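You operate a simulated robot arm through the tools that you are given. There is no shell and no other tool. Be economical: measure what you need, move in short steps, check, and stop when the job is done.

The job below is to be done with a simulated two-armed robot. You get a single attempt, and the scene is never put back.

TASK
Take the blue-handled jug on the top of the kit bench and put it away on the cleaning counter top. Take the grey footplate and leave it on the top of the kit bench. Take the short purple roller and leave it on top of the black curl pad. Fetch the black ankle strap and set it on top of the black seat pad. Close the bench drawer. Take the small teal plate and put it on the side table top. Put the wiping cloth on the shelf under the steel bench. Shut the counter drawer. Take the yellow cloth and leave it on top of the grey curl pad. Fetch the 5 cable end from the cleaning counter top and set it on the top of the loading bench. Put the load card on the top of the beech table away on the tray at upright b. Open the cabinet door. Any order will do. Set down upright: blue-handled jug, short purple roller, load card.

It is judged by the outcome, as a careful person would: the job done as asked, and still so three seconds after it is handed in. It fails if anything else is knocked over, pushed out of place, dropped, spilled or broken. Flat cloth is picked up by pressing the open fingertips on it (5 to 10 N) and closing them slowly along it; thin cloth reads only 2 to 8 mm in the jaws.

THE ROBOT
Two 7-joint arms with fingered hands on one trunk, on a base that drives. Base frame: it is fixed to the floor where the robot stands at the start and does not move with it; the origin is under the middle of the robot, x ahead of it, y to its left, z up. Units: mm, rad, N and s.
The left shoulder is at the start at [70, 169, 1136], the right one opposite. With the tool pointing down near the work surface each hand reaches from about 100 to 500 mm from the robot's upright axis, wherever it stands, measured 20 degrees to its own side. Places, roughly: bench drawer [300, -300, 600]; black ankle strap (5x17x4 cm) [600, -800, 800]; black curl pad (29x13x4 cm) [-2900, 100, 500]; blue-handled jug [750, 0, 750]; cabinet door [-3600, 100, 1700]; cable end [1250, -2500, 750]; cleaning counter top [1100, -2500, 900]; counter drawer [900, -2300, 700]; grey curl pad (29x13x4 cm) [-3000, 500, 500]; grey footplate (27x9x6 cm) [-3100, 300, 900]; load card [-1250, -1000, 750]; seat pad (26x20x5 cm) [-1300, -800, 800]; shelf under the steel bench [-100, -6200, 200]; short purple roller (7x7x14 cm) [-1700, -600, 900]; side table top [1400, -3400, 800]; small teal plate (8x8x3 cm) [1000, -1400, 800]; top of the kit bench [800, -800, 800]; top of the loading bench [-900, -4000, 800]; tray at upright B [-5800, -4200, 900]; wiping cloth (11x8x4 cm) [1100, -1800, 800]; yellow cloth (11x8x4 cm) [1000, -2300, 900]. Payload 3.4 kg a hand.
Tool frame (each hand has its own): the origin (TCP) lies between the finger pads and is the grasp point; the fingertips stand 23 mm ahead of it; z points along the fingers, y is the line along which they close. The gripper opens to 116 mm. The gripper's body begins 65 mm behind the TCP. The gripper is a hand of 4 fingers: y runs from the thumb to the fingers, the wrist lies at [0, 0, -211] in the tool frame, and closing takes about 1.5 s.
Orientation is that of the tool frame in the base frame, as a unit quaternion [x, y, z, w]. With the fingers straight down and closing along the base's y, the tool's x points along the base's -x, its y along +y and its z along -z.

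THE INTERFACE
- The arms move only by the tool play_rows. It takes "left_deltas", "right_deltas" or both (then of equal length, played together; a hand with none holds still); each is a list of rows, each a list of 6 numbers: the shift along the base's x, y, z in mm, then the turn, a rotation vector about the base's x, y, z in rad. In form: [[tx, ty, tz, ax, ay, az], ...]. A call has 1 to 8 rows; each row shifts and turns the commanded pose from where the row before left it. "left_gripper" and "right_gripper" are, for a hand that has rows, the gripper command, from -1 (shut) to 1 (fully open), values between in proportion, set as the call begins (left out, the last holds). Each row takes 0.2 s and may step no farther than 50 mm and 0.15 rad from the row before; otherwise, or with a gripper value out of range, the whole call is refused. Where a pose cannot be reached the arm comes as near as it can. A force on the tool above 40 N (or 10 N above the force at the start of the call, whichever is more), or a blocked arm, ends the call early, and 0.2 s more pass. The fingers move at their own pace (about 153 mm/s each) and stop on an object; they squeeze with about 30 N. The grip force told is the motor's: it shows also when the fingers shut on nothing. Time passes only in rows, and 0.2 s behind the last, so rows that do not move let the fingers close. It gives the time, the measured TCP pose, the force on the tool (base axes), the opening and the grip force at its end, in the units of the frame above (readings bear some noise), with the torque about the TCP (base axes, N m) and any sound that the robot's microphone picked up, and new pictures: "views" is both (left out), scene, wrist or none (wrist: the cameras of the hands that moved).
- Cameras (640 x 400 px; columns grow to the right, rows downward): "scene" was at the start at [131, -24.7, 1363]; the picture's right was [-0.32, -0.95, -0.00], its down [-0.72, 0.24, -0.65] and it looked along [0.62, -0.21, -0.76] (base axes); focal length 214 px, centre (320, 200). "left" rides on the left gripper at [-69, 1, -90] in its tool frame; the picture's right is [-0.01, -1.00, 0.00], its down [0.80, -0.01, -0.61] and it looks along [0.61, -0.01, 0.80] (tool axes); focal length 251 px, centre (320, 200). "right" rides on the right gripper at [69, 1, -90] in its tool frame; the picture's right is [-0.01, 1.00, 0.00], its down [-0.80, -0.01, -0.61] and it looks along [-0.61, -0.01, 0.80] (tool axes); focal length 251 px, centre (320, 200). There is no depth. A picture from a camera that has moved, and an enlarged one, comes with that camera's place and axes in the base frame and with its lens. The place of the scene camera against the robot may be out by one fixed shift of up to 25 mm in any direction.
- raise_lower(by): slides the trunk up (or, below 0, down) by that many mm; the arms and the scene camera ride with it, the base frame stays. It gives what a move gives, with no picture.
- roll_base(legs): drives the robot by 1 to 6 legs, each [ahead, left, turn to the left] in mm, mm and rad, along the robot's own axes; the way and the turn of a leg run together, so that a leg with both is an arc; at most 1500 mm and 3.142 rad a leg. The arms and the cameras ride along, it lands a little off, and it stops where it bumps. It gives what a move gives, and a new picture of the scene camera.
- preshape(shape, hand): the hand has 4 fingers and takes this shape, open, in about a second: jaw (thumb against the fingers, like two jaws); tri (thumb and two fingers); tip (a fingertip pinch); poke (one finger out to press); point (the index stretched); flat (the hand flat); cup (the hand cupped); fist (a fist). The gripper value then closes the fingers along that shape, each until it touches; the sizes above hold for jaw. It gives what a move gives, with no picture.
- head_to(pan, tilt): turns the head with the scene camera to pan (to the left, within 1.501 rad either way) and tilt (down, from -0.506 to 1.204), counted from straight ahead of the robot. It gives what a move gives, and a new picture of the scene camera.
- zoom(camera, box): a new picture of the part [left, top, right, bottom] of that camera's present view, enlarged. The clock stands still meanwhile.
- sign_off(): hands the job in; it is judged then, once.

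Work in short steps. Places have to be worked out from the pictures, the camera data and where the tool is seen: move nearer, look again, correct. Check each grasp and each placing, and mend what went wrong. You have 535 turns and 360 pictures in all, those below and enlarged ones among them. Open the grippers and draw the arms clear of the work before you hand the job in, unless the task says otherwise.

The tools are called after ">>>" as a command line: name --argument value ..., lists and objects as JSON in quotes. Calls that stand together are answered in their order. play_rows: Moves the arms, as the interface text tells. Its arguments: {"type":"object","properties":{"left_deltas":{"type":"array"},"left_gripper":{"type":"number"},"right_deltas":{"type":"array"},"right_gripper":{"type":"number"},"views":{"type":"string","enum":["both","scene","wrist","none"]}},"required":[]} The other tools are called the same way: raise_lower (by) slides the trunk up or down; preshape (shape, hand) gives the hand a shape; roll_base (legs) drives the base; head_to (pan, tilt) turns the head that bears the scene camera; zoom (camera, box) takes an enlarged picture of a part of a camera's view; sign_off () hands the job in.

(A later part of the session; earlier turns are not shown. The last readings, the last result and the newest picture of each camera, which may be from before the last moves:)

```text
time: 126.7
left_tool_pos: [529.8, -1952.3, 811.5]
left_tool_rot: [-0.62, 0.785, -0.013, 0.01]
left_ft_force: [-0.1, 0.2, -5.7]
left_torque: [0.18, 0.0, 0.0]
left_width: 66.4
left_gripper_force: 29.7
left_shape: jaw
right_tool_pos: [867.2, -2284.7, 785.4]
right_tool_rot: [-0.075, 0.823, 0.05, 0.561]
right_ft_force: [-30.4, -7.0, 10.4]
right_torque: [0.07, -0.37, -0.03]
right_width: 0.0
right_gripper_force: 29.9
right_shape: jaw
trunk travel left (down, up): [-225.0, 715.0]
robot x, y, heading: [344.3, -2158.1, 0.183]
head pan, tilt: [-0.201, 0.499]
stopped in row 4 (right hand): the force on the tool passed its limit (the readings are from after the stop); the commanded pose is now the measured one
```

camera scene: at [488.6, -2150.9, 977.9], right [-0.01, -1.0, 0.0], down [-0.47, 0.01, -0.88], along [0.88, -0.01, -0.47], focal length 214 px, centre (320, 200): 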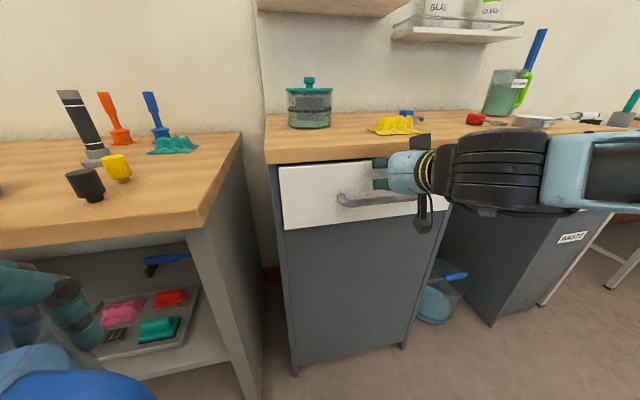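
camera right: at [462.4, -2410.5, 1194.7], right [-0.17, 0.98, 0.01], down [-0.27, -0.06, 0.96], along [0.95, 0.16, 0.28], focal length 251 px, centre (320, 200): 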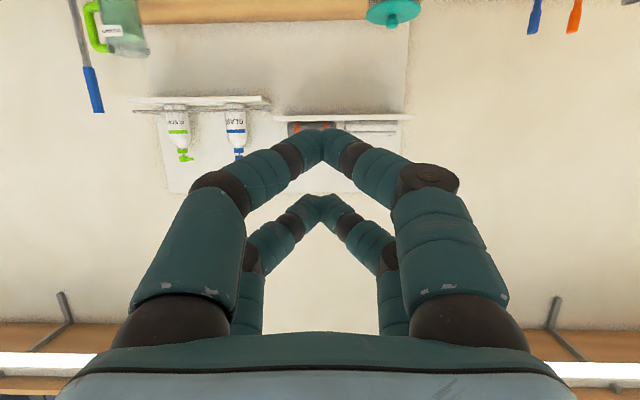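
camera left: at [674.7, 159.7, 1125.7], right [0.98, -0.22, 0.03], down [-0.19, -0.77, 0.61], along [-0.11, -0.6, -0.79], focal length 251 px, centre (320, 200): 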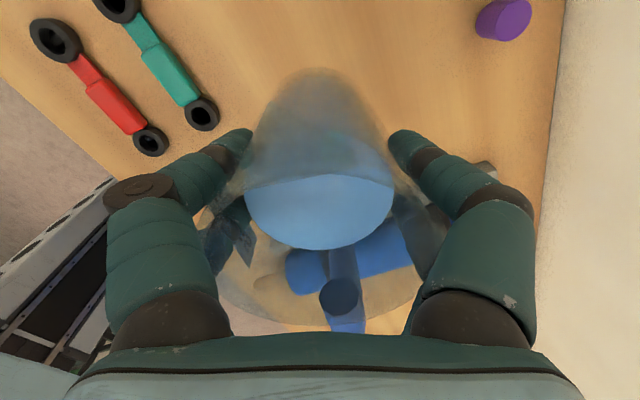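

Same stop: the counter drawer is shut. I back off, raise the trunk, and go to place the jug at a free spot near (1035, -2475).

>>> roll_base --legs '[[-200, 0, 0]]'

>>> raise_lower --by 400

>>> roll_base --legs '[[0, -560, 0], [170, 0, 0]]'

>>> head_to --pan 0.2 --tilt 0.75

```text
time: 128.3
left_tool_pos: [336.3, -1991.0, 810.9]
left_tool_rot: [-0.619, 0.785, -0.012, 0.01]
left_ft_force: [-0.4, 0.1, -6.7]
left_torque: [0.17, -0.02, 0.03]
left_width: 66.4
left_gripper_force: 30.4
left_shape: jaw
right_tool_pos: [673.3, -2323.4, 785.1]
right_tool_rot: [-0.075, 0.823, 0.051, 0.56]
right_ft_force: [1.2, -9.5, 33.2]
right_torque: [-0.04, -0.06, 0.01]
right_width: 0.1
right_gripper_force: 29.9
right_shape: jaw
trunk travel left (down, up): [-225.0, 715.0]
robot x, y, heading: [146.8, -2196.0, 0.195]
head pan, tilt: [-0.201, 0.499]
camera scene: at [293.0, -2189.0, 977.7], right [-0.01, -1.0, 0.0], down [-0.48, 0.01, -0.88], along [0.88, -0.01, -0.48], focal length 214 px, centre (320, 200)
```

scene: 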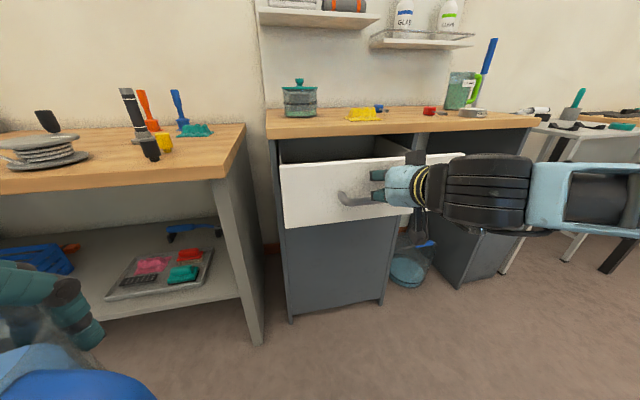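

```text
time: 132.1
left_tool_pos: [339.3, -1990.2, 1209.9]
left_tool_rot: [-0.619, 0.785, -0.012, 0.008]
left_ft_force: [0.4, 0.0, -6.1]
left_torque: [0.23, -0.04, 0.03]
left_width: 66.3
left_gripper_force: 30.3
left_shape: jaw
right_tool_pos: [676.8, -2321.9, 1182.3]
right_tool_rot: [-0.074, 0.825, 0.05, 0.558]
right_ft_force: [-0.4, 0.4, -0.7]
right_torque: [-0.01, 0.02, 0.03]
right_width: 0.0
right_gripper_force: 30.0
right_shape: jaw
trunk travel left (down, up): [-625.0, 315.0]
robot x, y, heading: [147.3, -2198.0, 0.191]
head pan, tilt: [-0.201, 0.499]
```

```text
time: 136.4
left_tool_pos: [612.1, -2507.9, 1210.7]
left_tool_rot: [-0.62, 0.784, -0.012, 0.008]
left_ft_force: [-0.1, 0.5, -5.3]
left_torque: [0.2, -0.05, 0.01]
left_width: 66.6
left_gripper_force: 30.1
left_shape: jaw
right_tool_pos: [949.3, -2840.1, 1181.8]
right_tool_rot: [-0.075, 0.825, 0.05, 0.558]
right_ft_force: [-0.5, -0.6, 0.6]
right_torque: [-0.01, -0.03, 0.02]
right_width: 0.0
right_gripper_force: 29.8
right_shape: jaw
trunk travel left (down, up): [-625.0, 315.0]
robot x, y, heading: [422.9, -2720.5, 0.195]
head pan, tilt: [-0.201, 0.499]
camera scene: at [569.1, -2707.4, 1377.1], right [-0.01, -1.0, 0.0], down [-0.48, 0.0, -0.88], along [0.88, -0.01, -0.48], focal length 214 px, centre (320, 200)
```

scene: 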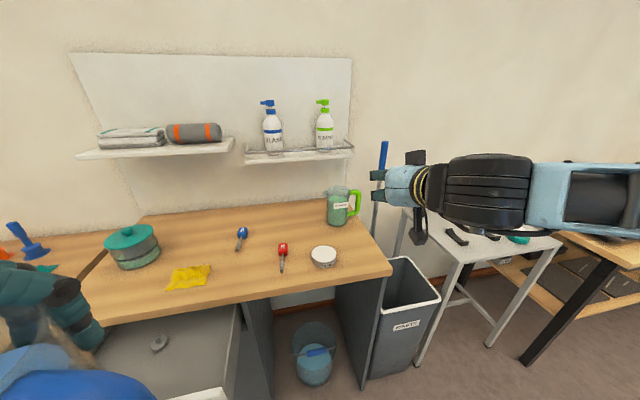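

```text
time: 137.2
left_tool_pos: [611.0, -2508.1, 1209.8]
left_tool_rot: [-0.62, 0.785, -0.012, 0.008]
left_ft_force: [-0.2, -0.5, -4.9]
left_torque: [0.19, -0.03, 0.0]
left_width: 66.1
left_gripper_force: 29.9
left_shape: jaw
right_tool_pos: [950.9, -2841.6, 1183.3]
right_tool_rot: [-0.075, 0.825, 0.05, 0.558]
right_ft_force: [-1.5, 0.6, -0.4]
right_torque: [0.03, 0.01, 0.0]
right_width: 0.1
right_gripper_force: 30.2
right_shape: jaw
trunk travel left (down, up): [-625.0, 315.0]
robot x, y, heading: [421.2, -2714.2, 0.193]
head pan, tilt: [0.201, 0.75]
camera scene: at [556.0, -2674.9, 1355.0], right [0.38, -0.92, 0.0], down [-0.63, -0.26, -0.73], along [0.68, 0.28, -0.68], focal length 214 px, centre (320, 200)
```

scene: 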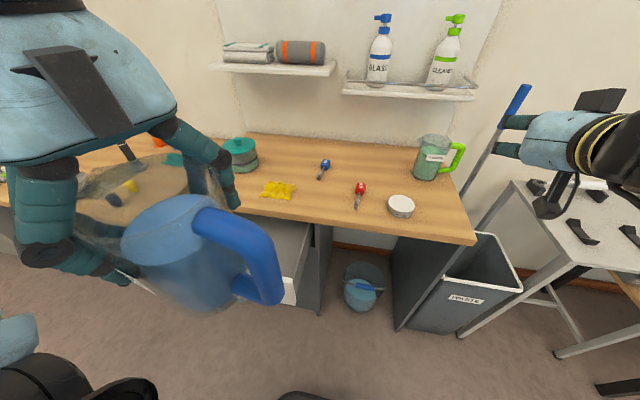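

The drawer was hooked open again as I backed away; I will re-shut it after the jug, with care. First I bring the right hand back and pointing down, then drive in for the jug placing at about (1045, -2498).

>>> play_rows --right_deltas '[[-20, 0, 0, -0.028, 0.147, 0], [-20, 0, 0, -0.028, 0.147, 0], [-20, 0, 0, -0.028, 0.147, 0], [-20, 0, 0, -0.028, 0.147, 0], [-20, 0, 0, -0.028, 0.147, 0], [-20, 0, 0, -0.028, 0.147, 0], [-20, 0, 0, -0.028, 0.147, 0], [-20, 0, 0, -0.028, 0.147, 0]]' --right_gripper 1 --views "none"

>>> roll_base --legs '[[0, -80, 0], [150, 0, 0]]'

```text
time: 139.0
left_tool_pos: [613.8, -2508.4, 1208.6]
left_tool_rot: [-0.621, 0.784, -0.012, 0.008]
left_ft_force: [0.1, 0.2, -5.2]
left_torque: [0.21, -0.01, -0.01]
left_width: 66.4
left_gripper_force: 30.1
left_shape: jaw
right_tool_pos: [790.7, -2841.5, 1182.3]
right_tool_rot: [-0.092, 0.996, -0.004, -0.004]
right_ft_force: [0.4, 0.0, 0.4]
right_torque: [0.03, 0.02, -0.03]
right_width: 115.8
right_gripper_force: 0.0
right_shape: jaw
trunk travel left (down, up): [-625.0, 315.0]
robot x, y, heading: [426.0, -2717.1, 0.188]
head pan, tilt: [0.201, 0.75]
```

```text
time: 141.1
left_tool_pos: [773.8, -2558.9, 1208.6]
left_tool_rot: [-0.621, 0.784, -0.012, 0.009]
left_ft_force: [-0.7, 0.0, -5.1]
left_torque: [0.15, -0.03, 0.01]
left_width: 66.2
left_gripper_force: 29.4
left_shape: jaw
right_tool_pos: [952.2, -2890.4, 1182.0]
right_tool_rot: [-0.093, 0.996, -0.003, -0.002]
right_ft_force: [-0.3, 0.6, 0.6]
right_torque: [-0.01, -0.02, 0.02]
right_width: 115.8
right_gripper_force: 0.0
right_shape: jaw
trunk travel left (down, up): [-625.0, 315.0]
robot x, y, heading: [587.7, -2764.1, 0.195]
head pan, tilt: [0.201, 0.75]
camera scene: at [717.2, -2724.0, 1355.2], right [0.38, -0.92, 0.0], down [-0.63, -0.26, -0.73], along [0.68, 0.28, -0.68], focal length 214 px, centre (320, 200)
```

scene: 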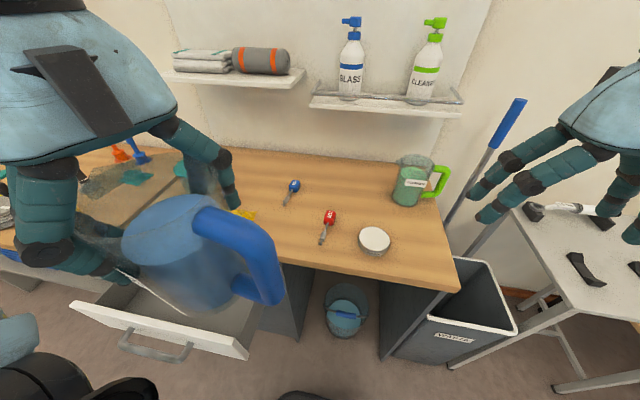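

I extend the jug over the counter.

>>> play_rows --left_deltas '[[45, 10, -10, 0, 0, 0], [45, 10, -10, 0, 0, 0], [45, 10, -10, 0, 0, 0], [45, 10, -10, 0, 0, 0], [45, 10, -10, 0, 0, 0], [45, 10, -10, 0, 0, 0]]' --views "both"

```text
time: 142.5
left_tool_pos: [1047.8, -2498.0, 1148.7]
left_tool_rot: [-0.621, 0.784, -0.01, 0.007]
left_ft_force: [0.1, -0.5, -5.3]
left_torque: [0.19, 0.0, 0.03]
left_width: 66.3
left_gripper_force: 29.9
left_shape: jaw
right_tool_pos: [956.0, -2889.8, 1181.1]
right_tool_rot: [-0.094, 0.996, -0.004, -0.005]
right_ft_force: [0.2, -1.0, -0.6]
right_torque: [-0.04, 0.03, 0.03]
right_width: 115.8
right_gripper_force: 0.0
right_shape: jaw
trunk travel left (down, up): [-625.0, 315.0]
robot x, y, heading: [586.9, -2765.0, 0.193]
head pan, tilt: [0.201, 0.75]
camera scene: at [722.2, -2724.5, 1354.6], right [0.38, -0.92, 0.0], down [-0.63, -0.26, -0.73], along [0.67, 0.28, -0.68], focal length 214 px, centre (320, 200)
camera left: at [1060.8, -2430.5, 1238.2], right [0.97, -0.22, 0.03], down [-0.19, -0.77, 0.61], along [-0.11, -0.6, -0.79], focal length 251 px, centre (320, 200)
```

scene: 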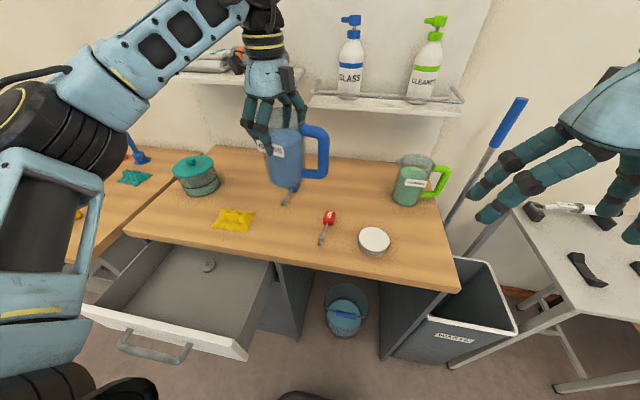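
left: 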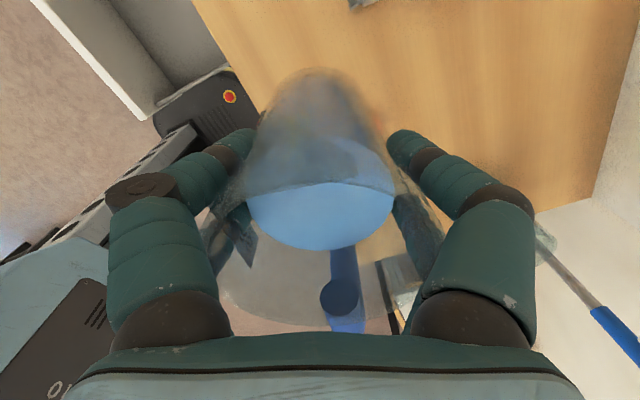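

The spot between the yellow cloth and the red cable end is free. I lower the jug.

>>> play_rows --left_deltas '[[0, 5, -40, 0, 0, 0], [0, 5, -40, 0, 0, 0], [0, 0, -40, 0, 0, 0], [0, 0, -30, 0, 0, 0]]' --views "scene"

```text
time: 143.5
left_tool_pos: [1045.3, -2487.4, 999.5]
left_tool_rot: [-0.621, 0.784, -0.013, 0.008]
left_ft_force: [-1.3, 0.1, -6.2]
left_torque: [0.17, 0.0, 0.05]
left_width: 66.2
left_gripper_force: 30.1
left_shape: jaw
right_tool_pos: [954.6, -2889.5, 1181.4]
right_tool_rot: [-0.093, 0.996, -0.004, -0.004]
right_ft_force: [0.3, 0.1, 0.0]
right_torque: [0.0, 0.0, 0.0]
right_width: 115.6
right_gripper_force: 0.2
right_shape: jaw
trunk travel left (down, up): [-625.0, 315.0]
robot x, y, heading: [589.0, -2764.2, 0.194]
head pan, tilt: [0.201, 0.75]
camera scene: at [720.4, -2723.4, 1354.8], right [0.38, -0.92, 0.0], down [-0.63, -0.26, -0.73], along [0.67, 0.28, -0.68], focal length 214 px, centre (320, 200)
```

scene: 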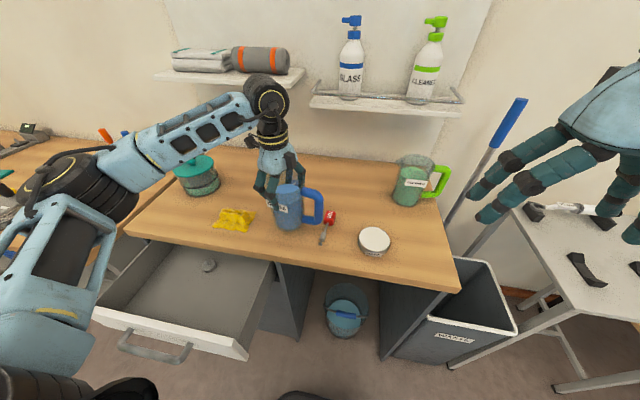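

I creep down to contact.

>>> play_rows --left_deltas '[[0, 0, -10, 0, 0, 0], [0, 0, -8, 0, 0, 0], [0, 0, -6, 0, 0, 0], [0, 0, -5, 0, 0, 0], [0, 0, -4, 0, 0, 0], [0, 0, -4, 0, 0, 0], [0, 0, -4, 0, 0, 0], [0, 0, -4, 0, 0, 0]]' --views "scene"

```text
time: 144.9
left_tool_pos: [1044.2, -2487.5, 970.3]
left_tool_rot: [-0.623, 0.782, -0.016, 0.014]
left_ft_force: [-1.6, 5.5, 20.3]
left_torque: [-0.11, 0.92, -0.19]
left_width: 65.2
left_gripper_force: 30.4
left_shape: jaw
right_tool_pos: [950.7, -2890.5, 1182.0]
right_tool_rot: [-0.094, 0.996, -0.004, -0.002]
right_ft_force: [-0.1, 0.0, -0.5]
right_torque: [0.03, 0.02, 0.01]
right_width: 115.9
right_gripper_force: 0.1
right_shape: jaw
trunk travel left (down, up): [-625.0, 315.0]
robot x, y, heading: [587.8, -2769.0, 0.193]
head pan, tilt: [0.201, 0.75]
stopped in row 7 (left hand): the force on the tool passed its limit (the readings are from after the stop); the commanded pose is now the measured one
camera scene: at [717.1, -2724.5, 1355.3], right [0.38, -0.92, 0.0], down [-0.63, -0.26, -0.73], along [0.68, 0.28, -0.68], focal length 214 px, centre (320, 200)
```

scene: 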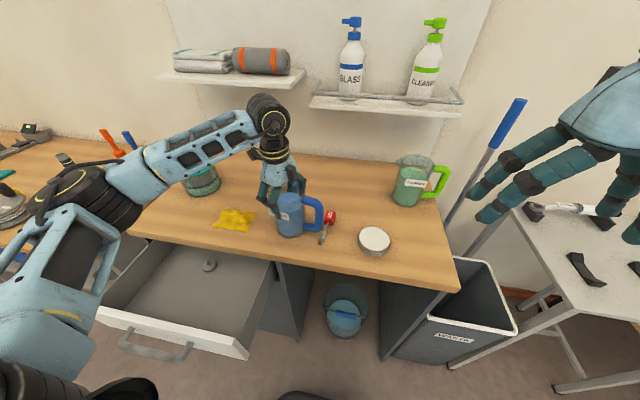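

Down on the counter. I ease off 2 mm, open, and lift away.

>>> play_rows --left_deltas '[[0, 0, 2, 0, 0, 0], [0, 0, 0, 0, 0, 0], [0, 0, 0, 0, 0, 0], [0, 0, 0, 0, 0, 0], [0, 0, 0, 0, 0, 0]]' --left_gripper 1 --views "wrist"

>>> play_rows --left_deltas '[[0, 0, 25, 0, 0, 0], [0, 0, 40, 0, 0, 0], [0, 0, 45, 0, 0, 0], [0, 0, 45, 0, 0, 0]]' --views "both"

```text
time: 146.1
left_tool_pos: [1046.0, -2486.9, 968.0]
left_tool_rot: [-0.621, 0.783, -0.016, 0.012]
left_ft_force: [0.8, -0.2, -0.1]
left_torque: [0.01, 0.0, 0.05]
left_width: 115.9
left_gripper_force: 0.1
left_shape: jaw
right_tool_pos: [953.4, -2890.2, 1181.5]
right_tool_rot: [-0.093, 0.996, -0.004, -0.002]
right_ft_force: [0.1, -0.3, -0.5]
right_torque: [-0.01, -0.02, 0.01]
right_width: 115.9
right_gripper_force: 0.1
right_shape: jaw
trunk travel left (down, up): [-625.0, 315.0]
robot x, y, heading: [584.1, -2761.8, 0.191]
head pan, tilt: [0.201, 0.75]
camera left: at [1057.5, -2419.5, 1058.8], right [0.98, -0.22, 0.04], down [-0.19, -0.77, 0.61], along [-0.1, -0.6, -0.79], focal length 251 px, centre (320, 200)
```

left: 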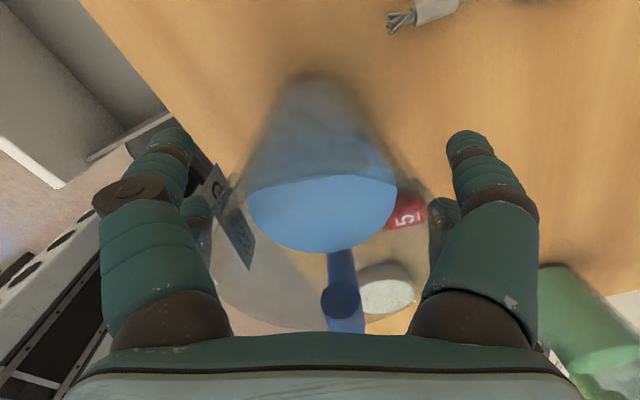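

```text
time: 147.1
left_tool_pos: [1043.4, -2489.1, 1125.3]
left_tool_rot: [-0.622, 0.783, -0.015, 0.013]
left_ft_force: [-0.3, 1.2, -0.3]
left_torque: [0.0, -0.04, 0.01]
left_width: 116.0
left_gripper_force: 0.1
left_shape: jaw
right_tool_pos: [953.3, -2891.3, 1182.1]
right_tool_rot: [-0.093, 0.996, -0.003, -0.003]
right_ft_force: [0.5, -0.4, 0.8]
right_torque: [0.06, 0.02, -0.02]
right_width: 115.9
right_gripper_force: 0.0
right_shape: jaw
trunk travel left (down, up): [-625.0, 315.0]
robot x, y, heading: [586.0, -2764.1, 0.196]
head pan, tilt: [0.201, 0.75]
camera scene: at [717.9, -2725.5, 1355.1], right [0.38, -0.92, 0.0], down [-0.63, -0.26, -0.73], along [0.68, 0.28, -0.68], focal length 214 px, centre (320, 200)
camera left: at [1054.6, -2421.2, 1215.8], right [0.98, -0.22, 0.04], down [-0.2, -0.77, 0.61], along [-0.1, -0.6, -0.79], focal length 251 px, centre (320, 200)
```

scene: 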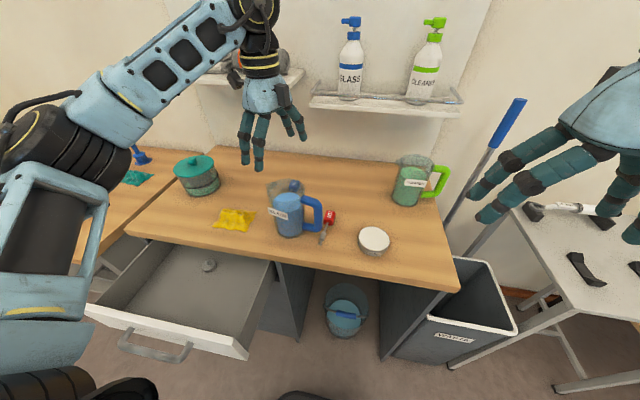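
left: 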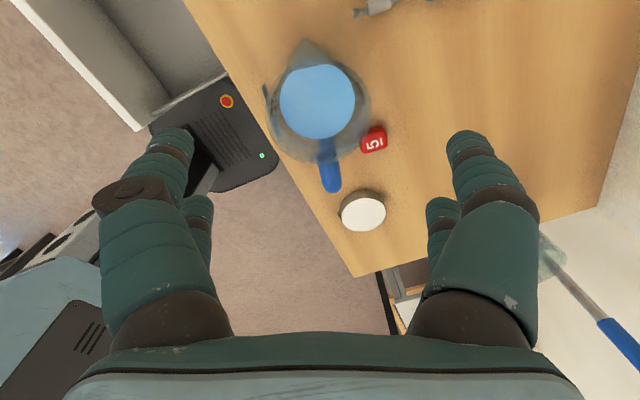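

The jug stands upright. The red "5" is best for the left hand; I draw it back, turn it to close along y, and shape it to a fingertip pinch.

>>> play_rows --left_deltas '[[-20, -10, 20, 0, 0, -0.14], [0, -10, 10, 0, 0, -0.14], [0, -10, 0, 0, 0, -0.14], [0, -10, 0, 0, 0, -0.14], [0, -10, 0, 0, 0, -0.14], [0, -10, 0, 0, 0, -0.14], [0, -10, 0, 0, 0, -0.14], [0, -10, 0, 0, 0, -0.14]]' --views "none"

>>> preshape --hand "left" --shape "tip"

>>> play_rows --left_deltas '[[0, -10, 0, 0, 0, -0.14]]' --views "both"

```text
time: 148.9
left_tool_pos: [1026.0, -2568.0, 1154.5]
left_tool_rot: [-0.109, 0.994, -0.018, 0.002]
left_ft_force: [-0.3, 0.7, -0.3]
left_torque: [0.0, 0.01, -0.01]
left_width: 116.0
left_gripper_force: 0.0
left_shape: jaw
right_tool_pos: [954.2, -2891.6, 1182.2]
right_tool_rot: [-0.093, 0.996, -0.004, -0.003]
right_ft_force: [0.1, 0.2, 0.6]
right_torque: [0.04, -0.01, 0.02]
right_width: 115.7
right_gripper_force: 0.0
right_shape: jaw
trunk travel left (down, up): [-625.0, 315.0]
robot x, y, heading: [583.6, -2767.8, 0.192]
head pan, tilt: [0.201, 0.75]
```

```text
time: 149.8
left_tool_pos: [1026.1, -2567.0, 1155.0]
left_tool_rot: [-0.111, 0.994, -0.019, 0.002]
left_ft_force: [-1.2, 0.0, 0.2]
left_torque: [0.0, -0.01, 0.0]
left_width: 116.0
left_gripper_force: 0.1
left_shape: tip
right_tool_pos: [953.9, -2890.8, 1182.6]
right_tool_rot: [-0.094, 0.996, -0.004, -0.003]
right_ft_force: [-0.3, 0.5, -0.3]
right_torque: [0.0, -0.01, -0.01]
right_width: 115.7
right_gripper_force: 0.2
right_shape: jaw
trunk travel left (down, up): [-625.0, 315.0]
robot x, y, heading: [585.0, -2765.8, 0.195]
head pan, tilt: [0.201, 0.75]
```

```text
time: 150.2
left_tool_pos: [1025.6, -2578.1, 1153.7]
left_tool_rot: [-0.041, 0.999, -0.019, 0.001]
left_ft_force: [0.5, 0.3, -1.1]
left_torque: [-0.01, 0.0, -0.02]
left_width: 116.0
left_gripper_force: 0.0
left_shape: tip
right_tool_pos: [953.2, -2891.3, 1181.9]
right_tool_rot: [-0.094, 0.996, -0.003, -0.004]
right_ft_force: [0.3, 0.2, 1.1]
right_torque: [0.02, -0.02, 0.06]
right_width: 116.0
right_gripper_force: 0.0
right_shape: jaw
trunk travel left (down, up): [-625.0, 315.0]
robot x, y, heading: [583.0, -2764.6, 0.192]
head pan, tilt: [0.201, 0.75]
camera scene: at [719.2, -2725.1, 1355.0], right [0.38, -0.92, 0.0], down [-0.63, -0.26, -0.73], along [0.68, 0.28, -0.68], focal length 214 px, centre (320, 200)
camera left: at [1093.8, -2567.9, 1244.2], right [0.09, -1.0, 0.04], down [-0.79, -0.05, 0.61], along [-0.6, -0.08, -0.79], focal length 251 px, centre (320, 200)
```

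scene: 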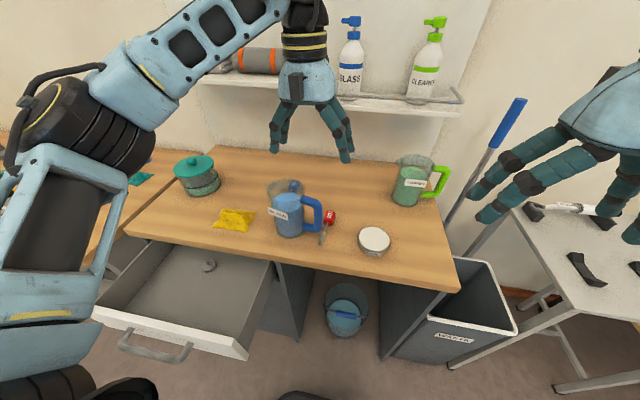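
left: 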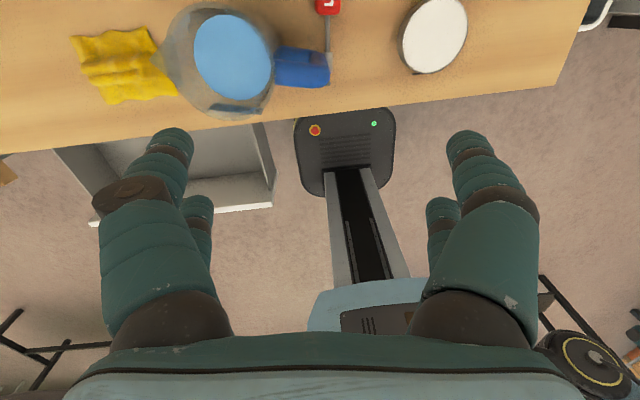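

I zoom to see how close the cable end lies to the jug handle.

>>> zoom --camera "scene" --box '[255, 170, 395, 258]'

```text
4.55 times, centred on (325, 214) of scene
camera zoom: at [719.2, -2725.1, 1355.0], right [0.38, -0.92, 0.0], down [-0.63, -0.26, -0.73], along [0.68, 0.28, -0.68], focal length 975 px, centre (297, 136)
```

zoom: 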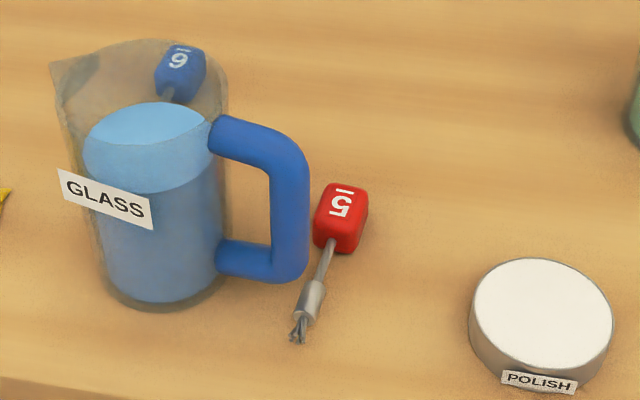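

The cable end lies close beside the handle, so after gripping I will shift it away sideways before lifting. I move over it and look.

>>> play_rows --left_deltas '[[30, -5, -30, 0, 0, 0], [30, -5, -30, 0, 0, 0], [15, -5, -40, 0, 0, 0]]' --left_gripper 0.3 --views "wrist"

```text
time: 151.0
left_tool_pos: [1101.9, -2591.6, 1053.1]
left_tool_rot: [-0.041, 0.999, -0.019, 0.001]
left_ft_force: [-0.2, -0.4, -0.2]
left_torque: [0.0, 0.03, -0.04]
left_width: 76.0
left_gripper_force: 0.1
left_shape: tip
right_tool_pos: [953.5, -2889.1, 1182.7]
right_tool_rot: [-0.094, 0.996, -0.004, -0.003]
right_ft_force: [-0.1, -0.2, 0.3]
right_torque: [-0.02, 0.01, 0.03]
right_width: 116.0
right_gripper_force: 0.1
right_shape: jaw
trunk travel left (down, up): [-625.0, 315.0]
robot x, y, heading: [586.7, -2764.3, 0.196]
head pan, tilt: [0.201, 0.75]
camera left: at [1169.3, -2581.5, 1143.5], right [0.09, -1.0, 0.04], down [-0.79, -0.05, 0.61], along [-0.6, -0.09, -0.79], focal length 251 px, centre (320, 200)
```

left: 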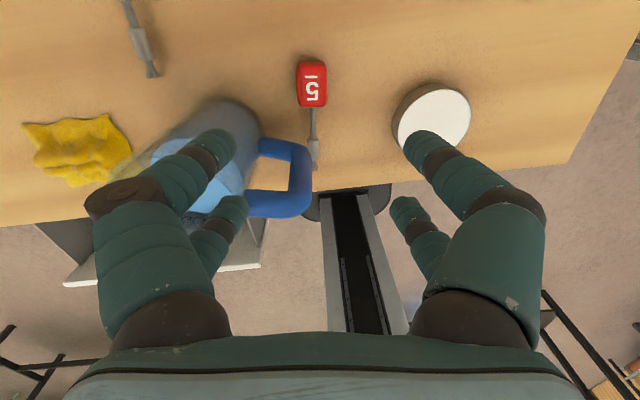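

Head at (1112, -2589). I go down, keeping half-open.

>>> play_rows --left_deltas '[[10, 0, -40, 0, 0, 0], [0, 0, -40, 0, 0, 0], [0, 0, -40, 0, 0, 0]]' --views "both"

```text
time: 151.8
left_tool_pos: [1111.3, -2590.7, 933.7]
left_tool_rot: [-0.041, 0.999, -0.018, 0.001]
left_ft_force: [0.0, -0.2, 0.0]
left_torque: [0.0, -0.01, 0.01]
left_width: 75.9
left_gripper_force: 0.0
left_shape: tip
right_tool_pos: [954.2, -2890.5, 1182.8]
right_tool_rot: [-0.094, 0.996, -0.004, -0.003]
right_ft_force: [-0.1, 0.0, 0.6]
right_torque: [-0.02, 0.02, -0.01]
right_width: 115.8
right_gripper_force: 0.1
right_shape: jaw
trunk travel left (down, up): [-625.0, 315.0]
robot x, y, heading: [586.8, -2762.9, 0.194]
head pan, tilt: [0.201, 0.75]
camera scene: at [719.4, -2724.2, 1355.0], right [0.38, -0.92, 0.0], down [-0.63, -0.26, -0.73], along [0.67, 0.28, -0.68], focal length 214 px, centre (320, 200)
camera left: at [1178.5, -2581.5, 1024.1], right [0.09, -1.0, 0.04], down [-0.79, -0.05, 0.61], along [-0.6, -0.09, -0.79], focal length 251 px, centre (320, 200)
```

scene: 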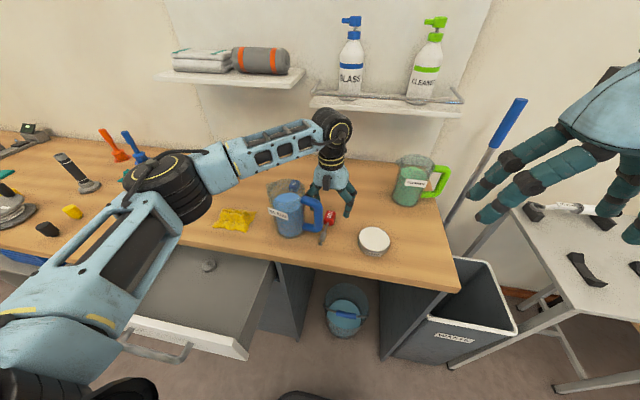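
left: 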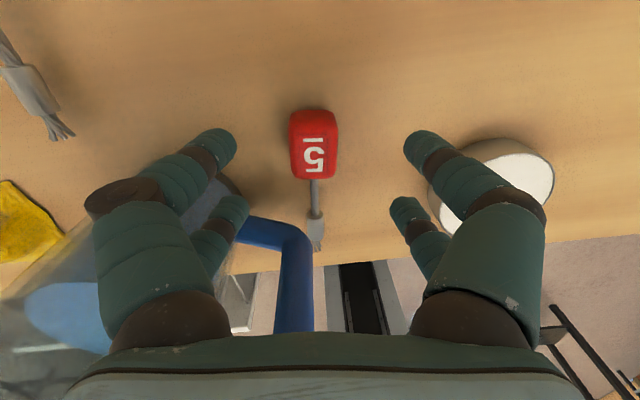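

One finger pair lines up with the red head. I shift 8 mm back and go down to just above the top.

>>> play_rows --left_deltas '[[-7, 0, -20, 0, 0, 0], [0, 0, -15, 0, 0, 0], [0, 0, -10, 0, 0, 0]]' --views "wrist"

>>> play_rows --left_deltas '[[0, 0, 0, 0, 0, 0], [0, 0, 0, 0, 0, 0], [0, 0, 0, 0, 0, 0], [0, 0, 0, 0, 0, 0], [0, 0, 0, 0, 0, 0]]' --left_gripper -1 --views "wrist"

```text
time: 152.6
left_tool_pos: [1103.9, -2591.3, 888.9]
left_tool_rot: [-0.041, 0.999, -0.02, 0.001]
left_ft_force: [0.2, -0.2, -0.3]
left_torque: [0.0, -0.03, 0.0]
left_width: 76.1
left_gripper_force: 0.2
left_shape: tip
right_tool_pos: [953.3, -2890.8, 1180.7]
right_tool_rot: [-0.093, 0.996, -0.003, -0.003]
right_ft_force: [0.3, 0.1, 0.0]
right_torque: [0.04, 0.03, -0.05]
right_width: 116.0
right_gripper_force: 0.0
right_shape: jaw
trunk travel left (down, up): [-625.0, 315.0]
robot x, y, heading: [587.9, -2764.6, 0.197]
head pan, tilt: [0.201, 0.75]
camera left: at [1171.8, -2581.8, 979.3], right [0.09, -1.0, 0.04], down [-0.79, -0.05, 0.61], along [-0.6, -0.09, -0.79], focal length 251 px, centre (320, 200)
```

left: 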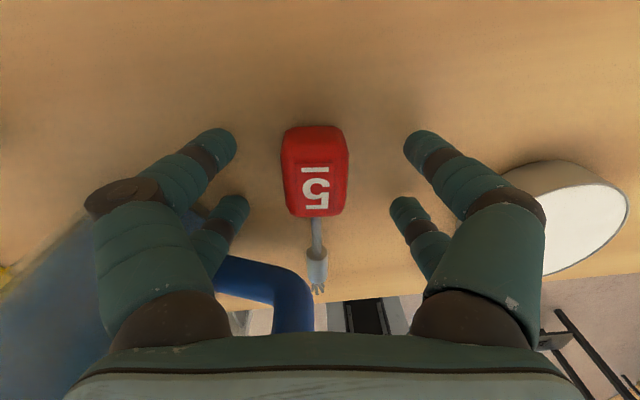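

```text
time: 153.8
left_tool_pos: [1104.1, -2591.8, 888.8]
left_tool_rot: [-0.04, 0.999, -0.019, 0.001]
left_ft_force: [0.2, -0.9, 1.8]
left_torque: [-0.04, -0.05, -0.02]
left_width: 21.0
left_gripper_force: 29.8
left_shape: tip
right_tool_pos: [953.5, -2890.1, 1182.5]
right_tool_rot: [-0.093, 0.996, -0.004, -0.003]
right_ft_force: [-0.2, 0.2, 0.1]
right_torque: [-0.01, 0.01, -0.06]
right_width: 115.7
right_gripper_force: 0.0
right_shape: jaw
trunk travel left (down, up): [-625.0, 315.0]
robot x, y, heading: [588.3, -2766.1, 0.195]
head pan, tilt: [0.201, 0.75]
camera left: at [1171.7, -2582.2, 979.8], right [0.09, -1.0, 0.04], down [-0.79, -0.05, 0.61], along [-0.6, -0.09, -0.79], focal length 251 px, centre (320, 200)
```

left: 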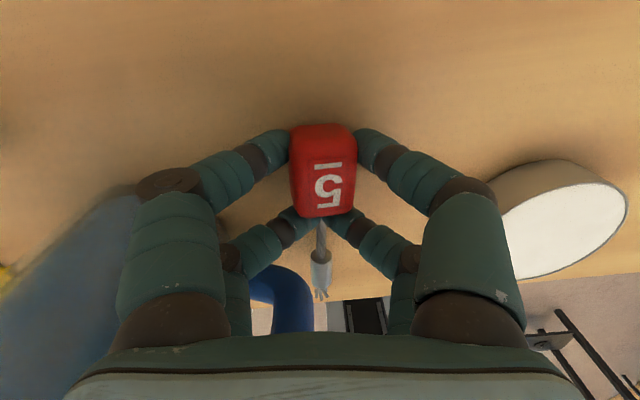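

Gripped. I slide it away from the handle and lift.

>>> play_rows --left_deltas '[[10, -12, 4, 0, 0, 0], [10, -15, 4, 0, 0, 0], [5, -15, 15, 0, 0, 0], [0, 0, 40, 0, 0, 0], [0, 0, 45, 0, 0, 0], [0, 0, 45, 0, 0, 0], [0, 0, 45, 0, 0, 0]]' --views "both"

```text
time: 155.4
left_tool_pos: [1128.7, -2634.2, 1087.9]
left_tool_rot: [-0.042, 0.999, -0.019, 0.0]
left_ft_force: [0.4, -0.9, 0.3]
left_torque: [0.02, -0.01, -0.01]
left_width: 20.7
left_gripper_force: 30.0
left_shape: tip
right_tool_pos: [953.1, -2891.6, 1182.9]
right_tool_rot: [-0.093, 0.996, -0.004, -0.003]
right_ft_force: [0.0, -0.2, 0.0]
right_torque: [-0.01, 0.0, -0.03]
right_width: 115.8
right_gripper_force: 0.1
right_shape: jaw
trunk travel left (down, up): [-625.0, 315.0]
robot x, y, heading: [583.3, -2766.5, 0.194]
head pan, tilt: [0.201, 0.75]
camera scene: at [718.2, -2725.4, 1355.1], right [0.38, -0.92, 0.0], down [-0.63, -0.26, -0.73], along [0.68, 0.28, -0.68], focal length 214 px, centre (320, 200)
camera left: at [1195.8, -2624.7, 1178.0], right [0.09, -1.0, 0.04], down [-0.79, -0.05, 0.61], along [-0.6, -0.09, -0.79], focal length 251 px, centre (320, 200)
```

scene: 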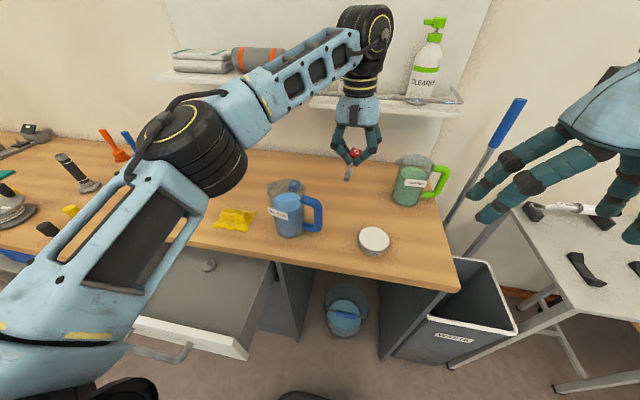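
left: 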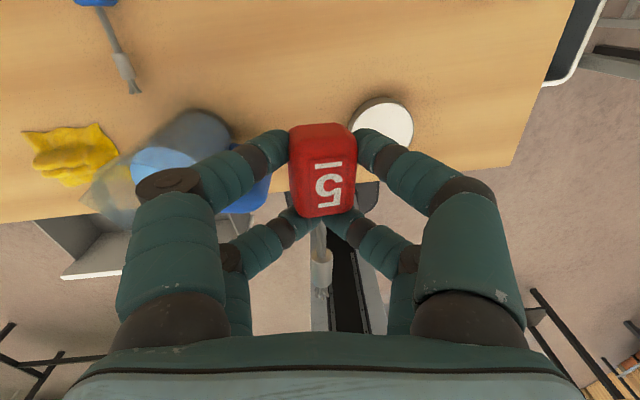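

The cable end is up. I retract the left hand, back off, and set up again for the drawer.

>>> play_rows --left_deltas '[[-40, 10, 10, 0, 0, 0], [-40, 10, 10, 0, 0, 0], [-40, 10, 10, 0, 0, 0], [-40, 10, 10, 0, 0, 0], [-40, 10, 10, 0, 0, 0], [-40, 10, 10, 0, 0, 0], [-40, 10, 0, 0, 0, 0]]' --views "none"

>>> roll_base --legs '[[-420, 0, 0], [0, 640, 0]]'

>>> play_rows --right_deltas '[[10, 0, 0, 0.028, -0.147, 0], [10, 0, 0, 0.028, -0.147, 0], [10, 0, 0, 0.028, -0.147, 0], [10, 0, 0, 0.028, -0.147, 0], [10, 0, 0, 0.028, -0.147, 0], [10, 0, 0, 0.028, -0.147, 0], [10, 0, 0, 0.028, -0.147, 0], [10, 0, 0, 0.028, -0.147, 0]]' --right_gripper -1 --views "none"

```text
time: 157.0
left_tool_pos: [848.0, -2563.1, 1147.4]
left_tool_rot: [-0.04, 0.999, -0.018, 0.001]
left_ft_force: [-0.2, -0.4, -0.7]
left_torque: [-0.02, -0.03, -0.01]
left_width: 20.3
left_gripper_force: 30.3
left_shape: tip
right_tool_pos: [953.3, -2888.2, 1182.9]
right_tool_rot: [-0.092, 0.996, -0.004, -0.002]
right_ft_force: [0.7, 0.4, -0.2]
right_torque: [0.01, -0.02, 0.01]
right_width: 116.0
right_gripper_force: 0.0
right_shape: jaw
trunk travel left (down, up): [-625.0, 315.0]
robot x, y, heading: [582.7, -2768.7, 0.19]
head pan, tilt: [0.201, 0.75]
```

```text
time: 162.8
left_tool_pos: [312.5, -2019.6, 1147.2]
left_tool_rot: [-0.043, 0.999, -0.018, 0.001]
left_ft_force: [0.4, -0.1, -1.2]
left_torque: [0.03, -0.01, -0.04]
left_width: 20.4
left_gripper_force: 30.3
left_shape: tip
right_tool_pos: [418.1, -2344.8, 1181.2]
right_tool_rot: [-0.093, 0.996, -0.004, -0.003]
right_ft_force: [0.0, -0.1, -0.1]
right_torque: [0.0, -0.01, 0.0]
right_width: 115.5
right_gripper_force: 0.1
right_shape: jaw
trunk travel left (down, up): [-625.0, 315.0]
robot x, y, heading: [50.3, -2218.2, 0.193]
head pan, tilt: [0.201, 0.75]
camera scene: at [182.8, -2179.5, 1355.0], right [0.38, -0.92, 0.0], down [-0.63, -0.26, -0.73], along [0.67, 0.28, -0.68], focal length 214 px, centre (320, 200)
```

scene: 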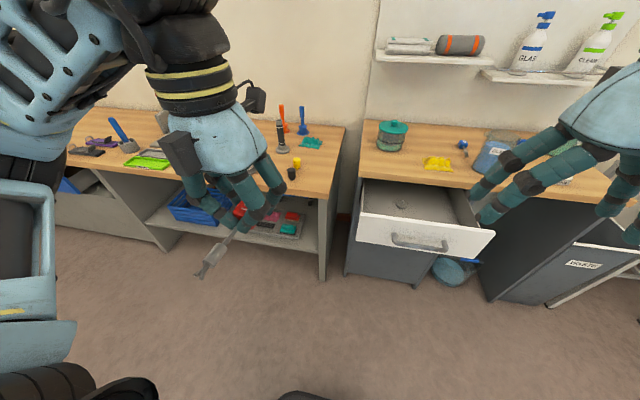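

```text
time: 164.6
left_tool_pos: [311.9, -2020.1, 1147.0]
left_tool_rot: [-0.042, 0.999, -0.018, 0.001]
left_ft_force: [0.1, 0.2, -0.4]
left_torque: [0.01, 0.01, -0.03]
left_width: 20.5
left_gripper_force: 29.7
left_shape: tip
right_tool_pos: [507.2, -2347.7, 1209.8]
right_tool_rot: [-0.077, 0.826, 0.051, 0.556]
right_ft_force: [0.2, -0.3, 0.6]
right_torque: [0.0, -0.04, 0.01]
right_width: 0.0
right_gripper_force: 29.9
right_shape: jaw
right hand out of reach, approached as far as the arm can: row 7, 8
trunk travel left (down, up): [-625.0, 315.0]
robot x, y, heading: [50.9, -2220.9, 0.193]
head pan, tilt: [0.201, 0.75]
```

I lower the trunk so the fingertips come to z 812, well above the handle, and drive up.

>>> raise_lower --by -398

>>> head_to --pan -0.2 --tilt 0.5

>>> roll_base --legs '[[240, 0, 0]]'

```text
time: 168.4
left_tool_pos: [313.2, -2018.8, 749.3]
left_tool_rot: [-0.042, 0.999, -0.02, 0.0]
left_ft_force: [0.0, 0.1, -0.4]
left_torque: [-0.02, 0.02, 0.01]
left_width: 20.6
left_gripper_force: 29.5
left_shape: tip
right_tool_pos: [507.4, -2348.0, 812.9]
right_tool_rot: [-0.077, 0.826, 0.05, 0.556]
right_ft_force: [1.0, 0.2, 0.0]
right_torque: [-0.03, 0.01, 0.0]
right_width: 0.2
right_gripper_force: 30.2
right_shape: jaw
trunk travel left (down, up): [-227.0, 713.0]
robot x, y, heading: [46.9, -2220.3, 0.192]
head pan, tilt: [0.201, 0.75]
```

```text
time: 169.2
left_tool_pos: [312.0, -2019.3, 749.3]
left_tool_rot: [-0.043, 0.999, -0.019, 0.001]
left_ft_force: [-0.2, 0.5, -0.2]
left_torque: [-0.01, 0.01, -0.05]
left_width: 20.7
left_gripper_force: 29.7
left_shape: tip
right_tool_pos: [507.5, -2349.4, 812.3]
right_tool_rot: [-0.077, 0.826, 0.05, 0.556]
right_ft_force: [-0.8, 0.4, -0.4]
right_torque: [0.03, 0.0, 0.0]
right_width: 0.3
right_gripper_force: 30.0
right_shape: jaw
trunk travel left (down, up): [-227.0, 713.0]
robot x, y, heading: [50.4, -2220.3, 0.196]
head pan, tilt: [-0.201, 0.499]
camera scene: at [197.2, -2211.6, 978.9], right [-0.01, -1.0, 0.0], down [-0.48, 0.0, -0.88], along [0.88, 0.0, -0.48], focal length 214 px, centre (320, 200)
```

scene: 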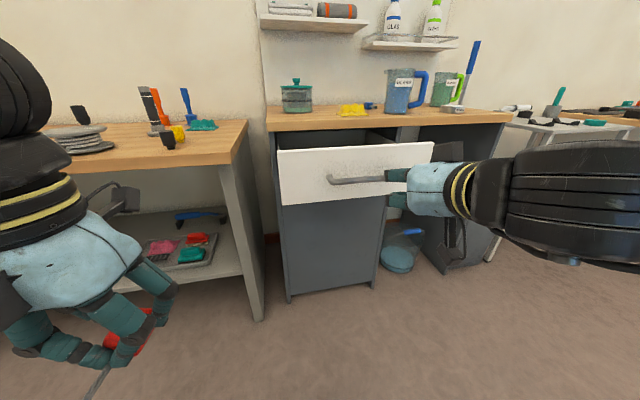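

```text
time: 171.0
left_tool_pos: [551.0, -1973.8, 749.7]
left_tool_rot: [-0.041, 0.999, -0.02, 0.001]
left_ft_force: [0.2, -0.1, -0.9]
left_torque: [-0.03, 0.03, 0.02]
left_width: 20.6
left_gripper_force: 30.0
left_shape: tip
right_tool_pos: [746.8, -2302.1, 811.5]
right_tool_rot: [-0.076, 0.826, 0.049, 0.556]
right_ft_force: [-0.9, 0.4, -0.2]
right_torque: [0.02, -0.01, 0.04]
right_width: 0.0
right_gripper_force: 30.0
right_shape: jaw
trunk travel left (down, up): [-227.0, 713.0]
robot x, y, heading: [286.2, -2174.3, 0.192]
head pan, tilt: [-0.201, 0.499]
camera scene: at [435.1, -2165.3, 978.9], right [-0.01, -1.0, 0.0], down [-0.48, 0.0, -0.88], along [0.88, -0.01, -0.48], focal length 214 px, centre (320, 200)
```

scene: 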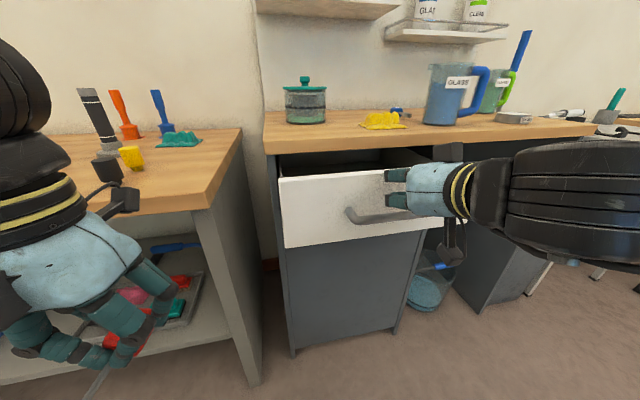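

I pull the left hand in, drive 60 more, then push with the arm.

>>> play_rows --left_deltas '[[-40, -8, 0, 0, 0, 0], [-40, -8, 0, 0, 0, 0]]' --views "none"

>>> roll_base --legs '[[65, 0, 0]]'

>>> play_rows --right_deltas '[[12, 2, 0, 0, 0, 0], [12, 2, 0, 0, 0, 0], [12, 2, 0, 0, 0, 0], [12, 2, 0, 0, 0, 0], [12, 2, 0, 0, 0, 0], [12, 2, 0, 0, 0, 0], [12, 2, 0, 0, 0, 0], [12, 2, 0, 0, 0, 0]]' --views "scene"

```text
time: 171.6
left_tool_pos: [470.2, -1989.6, 749.4]
left_tool_rot: [-0.04, 0.999, -0.019, 0.002]
left_ft_force: [0.1, -1.4, 0.1]
left_torque: [0.02, 0.0, -0.01]
left_width: 20.1
left_gripper_force: 30.1
left_shape: tip
right_tool_pos: [745.5, -2303.1, 812.1]
right_tool_rot: [-0.076, 0.826, 0.05, 0.556]
right_ft_force: [0.7, -0.7, 0.1]
right_torque: [-0.03, 0.02, 0.04]
right_width: 0.2
right_gripper_force: 30.0
right_shape: jaw
trunk travel left (down, up): [-227.0, 713.0]
robot x, y, heading: [284.7, -2176.4, 0.194]
head pan, tilt: [-0.201, 0.499]
```

```text
time: 172.6
left_tool_pos: [536.7, -1974.8, 749.1]
left_tool_rot: [-0.041, 0.999, -0.019, 0.001]
left_ft_force: [0.4, 0.0, -0.7]
left_torque: [0.03, 0.02, -0.02]
left_width: 20.3
left_gripper_force: 29.9
left_shape: tip
right_tool_pos: [809.9, -2289.0, 812.2]
right_tool_rot: [-0.077, 0.827, 0.05, 0.555]
right_ft_force: [0.3, 0.8, -0.5]
right_torque: [0.0, 0.0, 0.01]
right_width: 0.0
right_gripper_force: 29.6
right_shape: jaw
trunk travel left (down, up): [-227.0, 713.0]
robot x, y, heading: [353.4, -2160.6, 0.189]
head pan, tilt: [-0.201, 0.499]
camera scene: at [500.0, -2152.6, 978.8], right [-0.01, -1.0, 0.0], down [-0.48, 0.0, -0.88], along [0.88, -0.01, -0.48], focal length 214 px, centre (320, 200)
```

scene: 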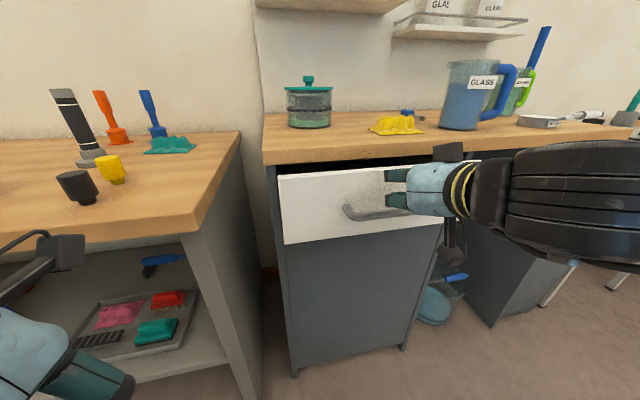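

```text
time: 174.0
left_tool_pos: [529.7, -1978.2, 751.2]
left_tool_rot: [-0.039, 0.999, -0.018, 0.004]
left_ft_force: [0.2, -0.9, -0.3]
left_torque: [-0.01, 0.01, -0.01]
left_width: 20.3
left_gripper_force: 30.0
left_shape: tip
right_tool_pos: [868.6, -2280.0, 816.9]
right_tool_rot: [-0.076, 0.824, 0.05, 0.559]
right_ft_force: [-30.7, -6.2, 8.2]
right_torque: [0.08, -0.42, -0.03]
right_width: 0.1
right_gripper_force: 30.0
right_shape: jaw
trunk travel left (down, up): [-227.0, 713.0]
robot x, y, heading: [348.9, -2161.2, 0.189]
head pan, tilt: [-0.201, 0.499]
stopped in row 6 (right hand): the force on the tool passed its limit (the readings are from after the stop); the commanded pose is now the measured one
camera scene: at [492.5, -2154.3, 980.1], right [-0.01, -1.0, 0.0], down [-0.47, 0.01, -0.88], along [0.88, -0.01, -0.47], focal length 214 px, centre (320, 200)
```

scene: 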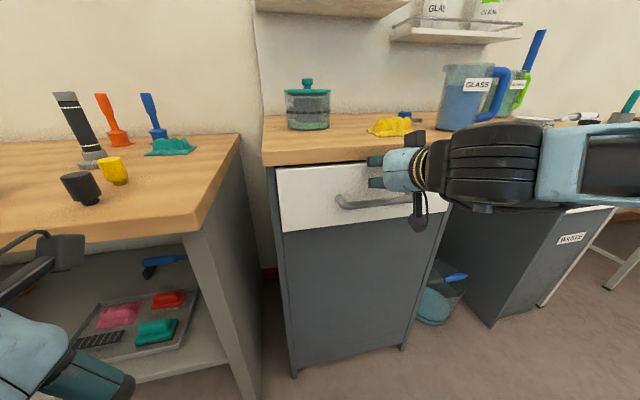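

Stopped at the same depth: shut. I withdraw the arm straight back and check that the drawer stays.

>>> play_rows --right_deltas '[[-8, -1.5, 4, 0, 0, 0], [-20, -4, 4, 0, 0, 0], [-30, -6, 0, 0, 0, 0], [-30, -6, 0, 0, 0, 0]]' --views "scene"

```text
time: 175.0
left_tool_pos: [534.4, -1976.4, 752.1]
left_tool_rot: [-0.04, 0.999, -0.02, 0.001]
left_ft_force: [0.0, -0.2, -0.9]
left_torque: [-0.02, -0.03, 0.03]
left_width: 20.2
left_gripper_force: 30.2
left_shape: tip
right_tool_pos: [793.1, -2295.2, 827.7]
right_tool_rot: [-0.076, 0.827, 0.049, 0.555]
right_ft_force: [0.5, -0.3, 1.2]
right_torque: [-0.01, -0.01, -0.01]
right_width: 0.0
right_gripper_force: 30.4
right_shape: jaw
right hand out of reach, approached as far as the arm can: row 4
trunk travel left (down, up): [-227.0, 713.0]
robot x, y, heading: [351.6, -2159.1, 0.193]
head pan, tilt: [-0.201, 0.499]
camera scene: at [498.6, -2153.0, 979.0], right [-0.01, -1.0, 0.0], down [-0.48, 0.0, -0.88], along [0.88, -0.01, -0.48], focal length 214 px, centre (320, 200)
```

scene: 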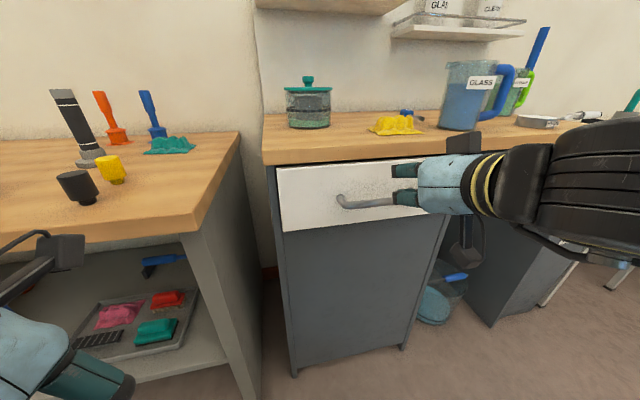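

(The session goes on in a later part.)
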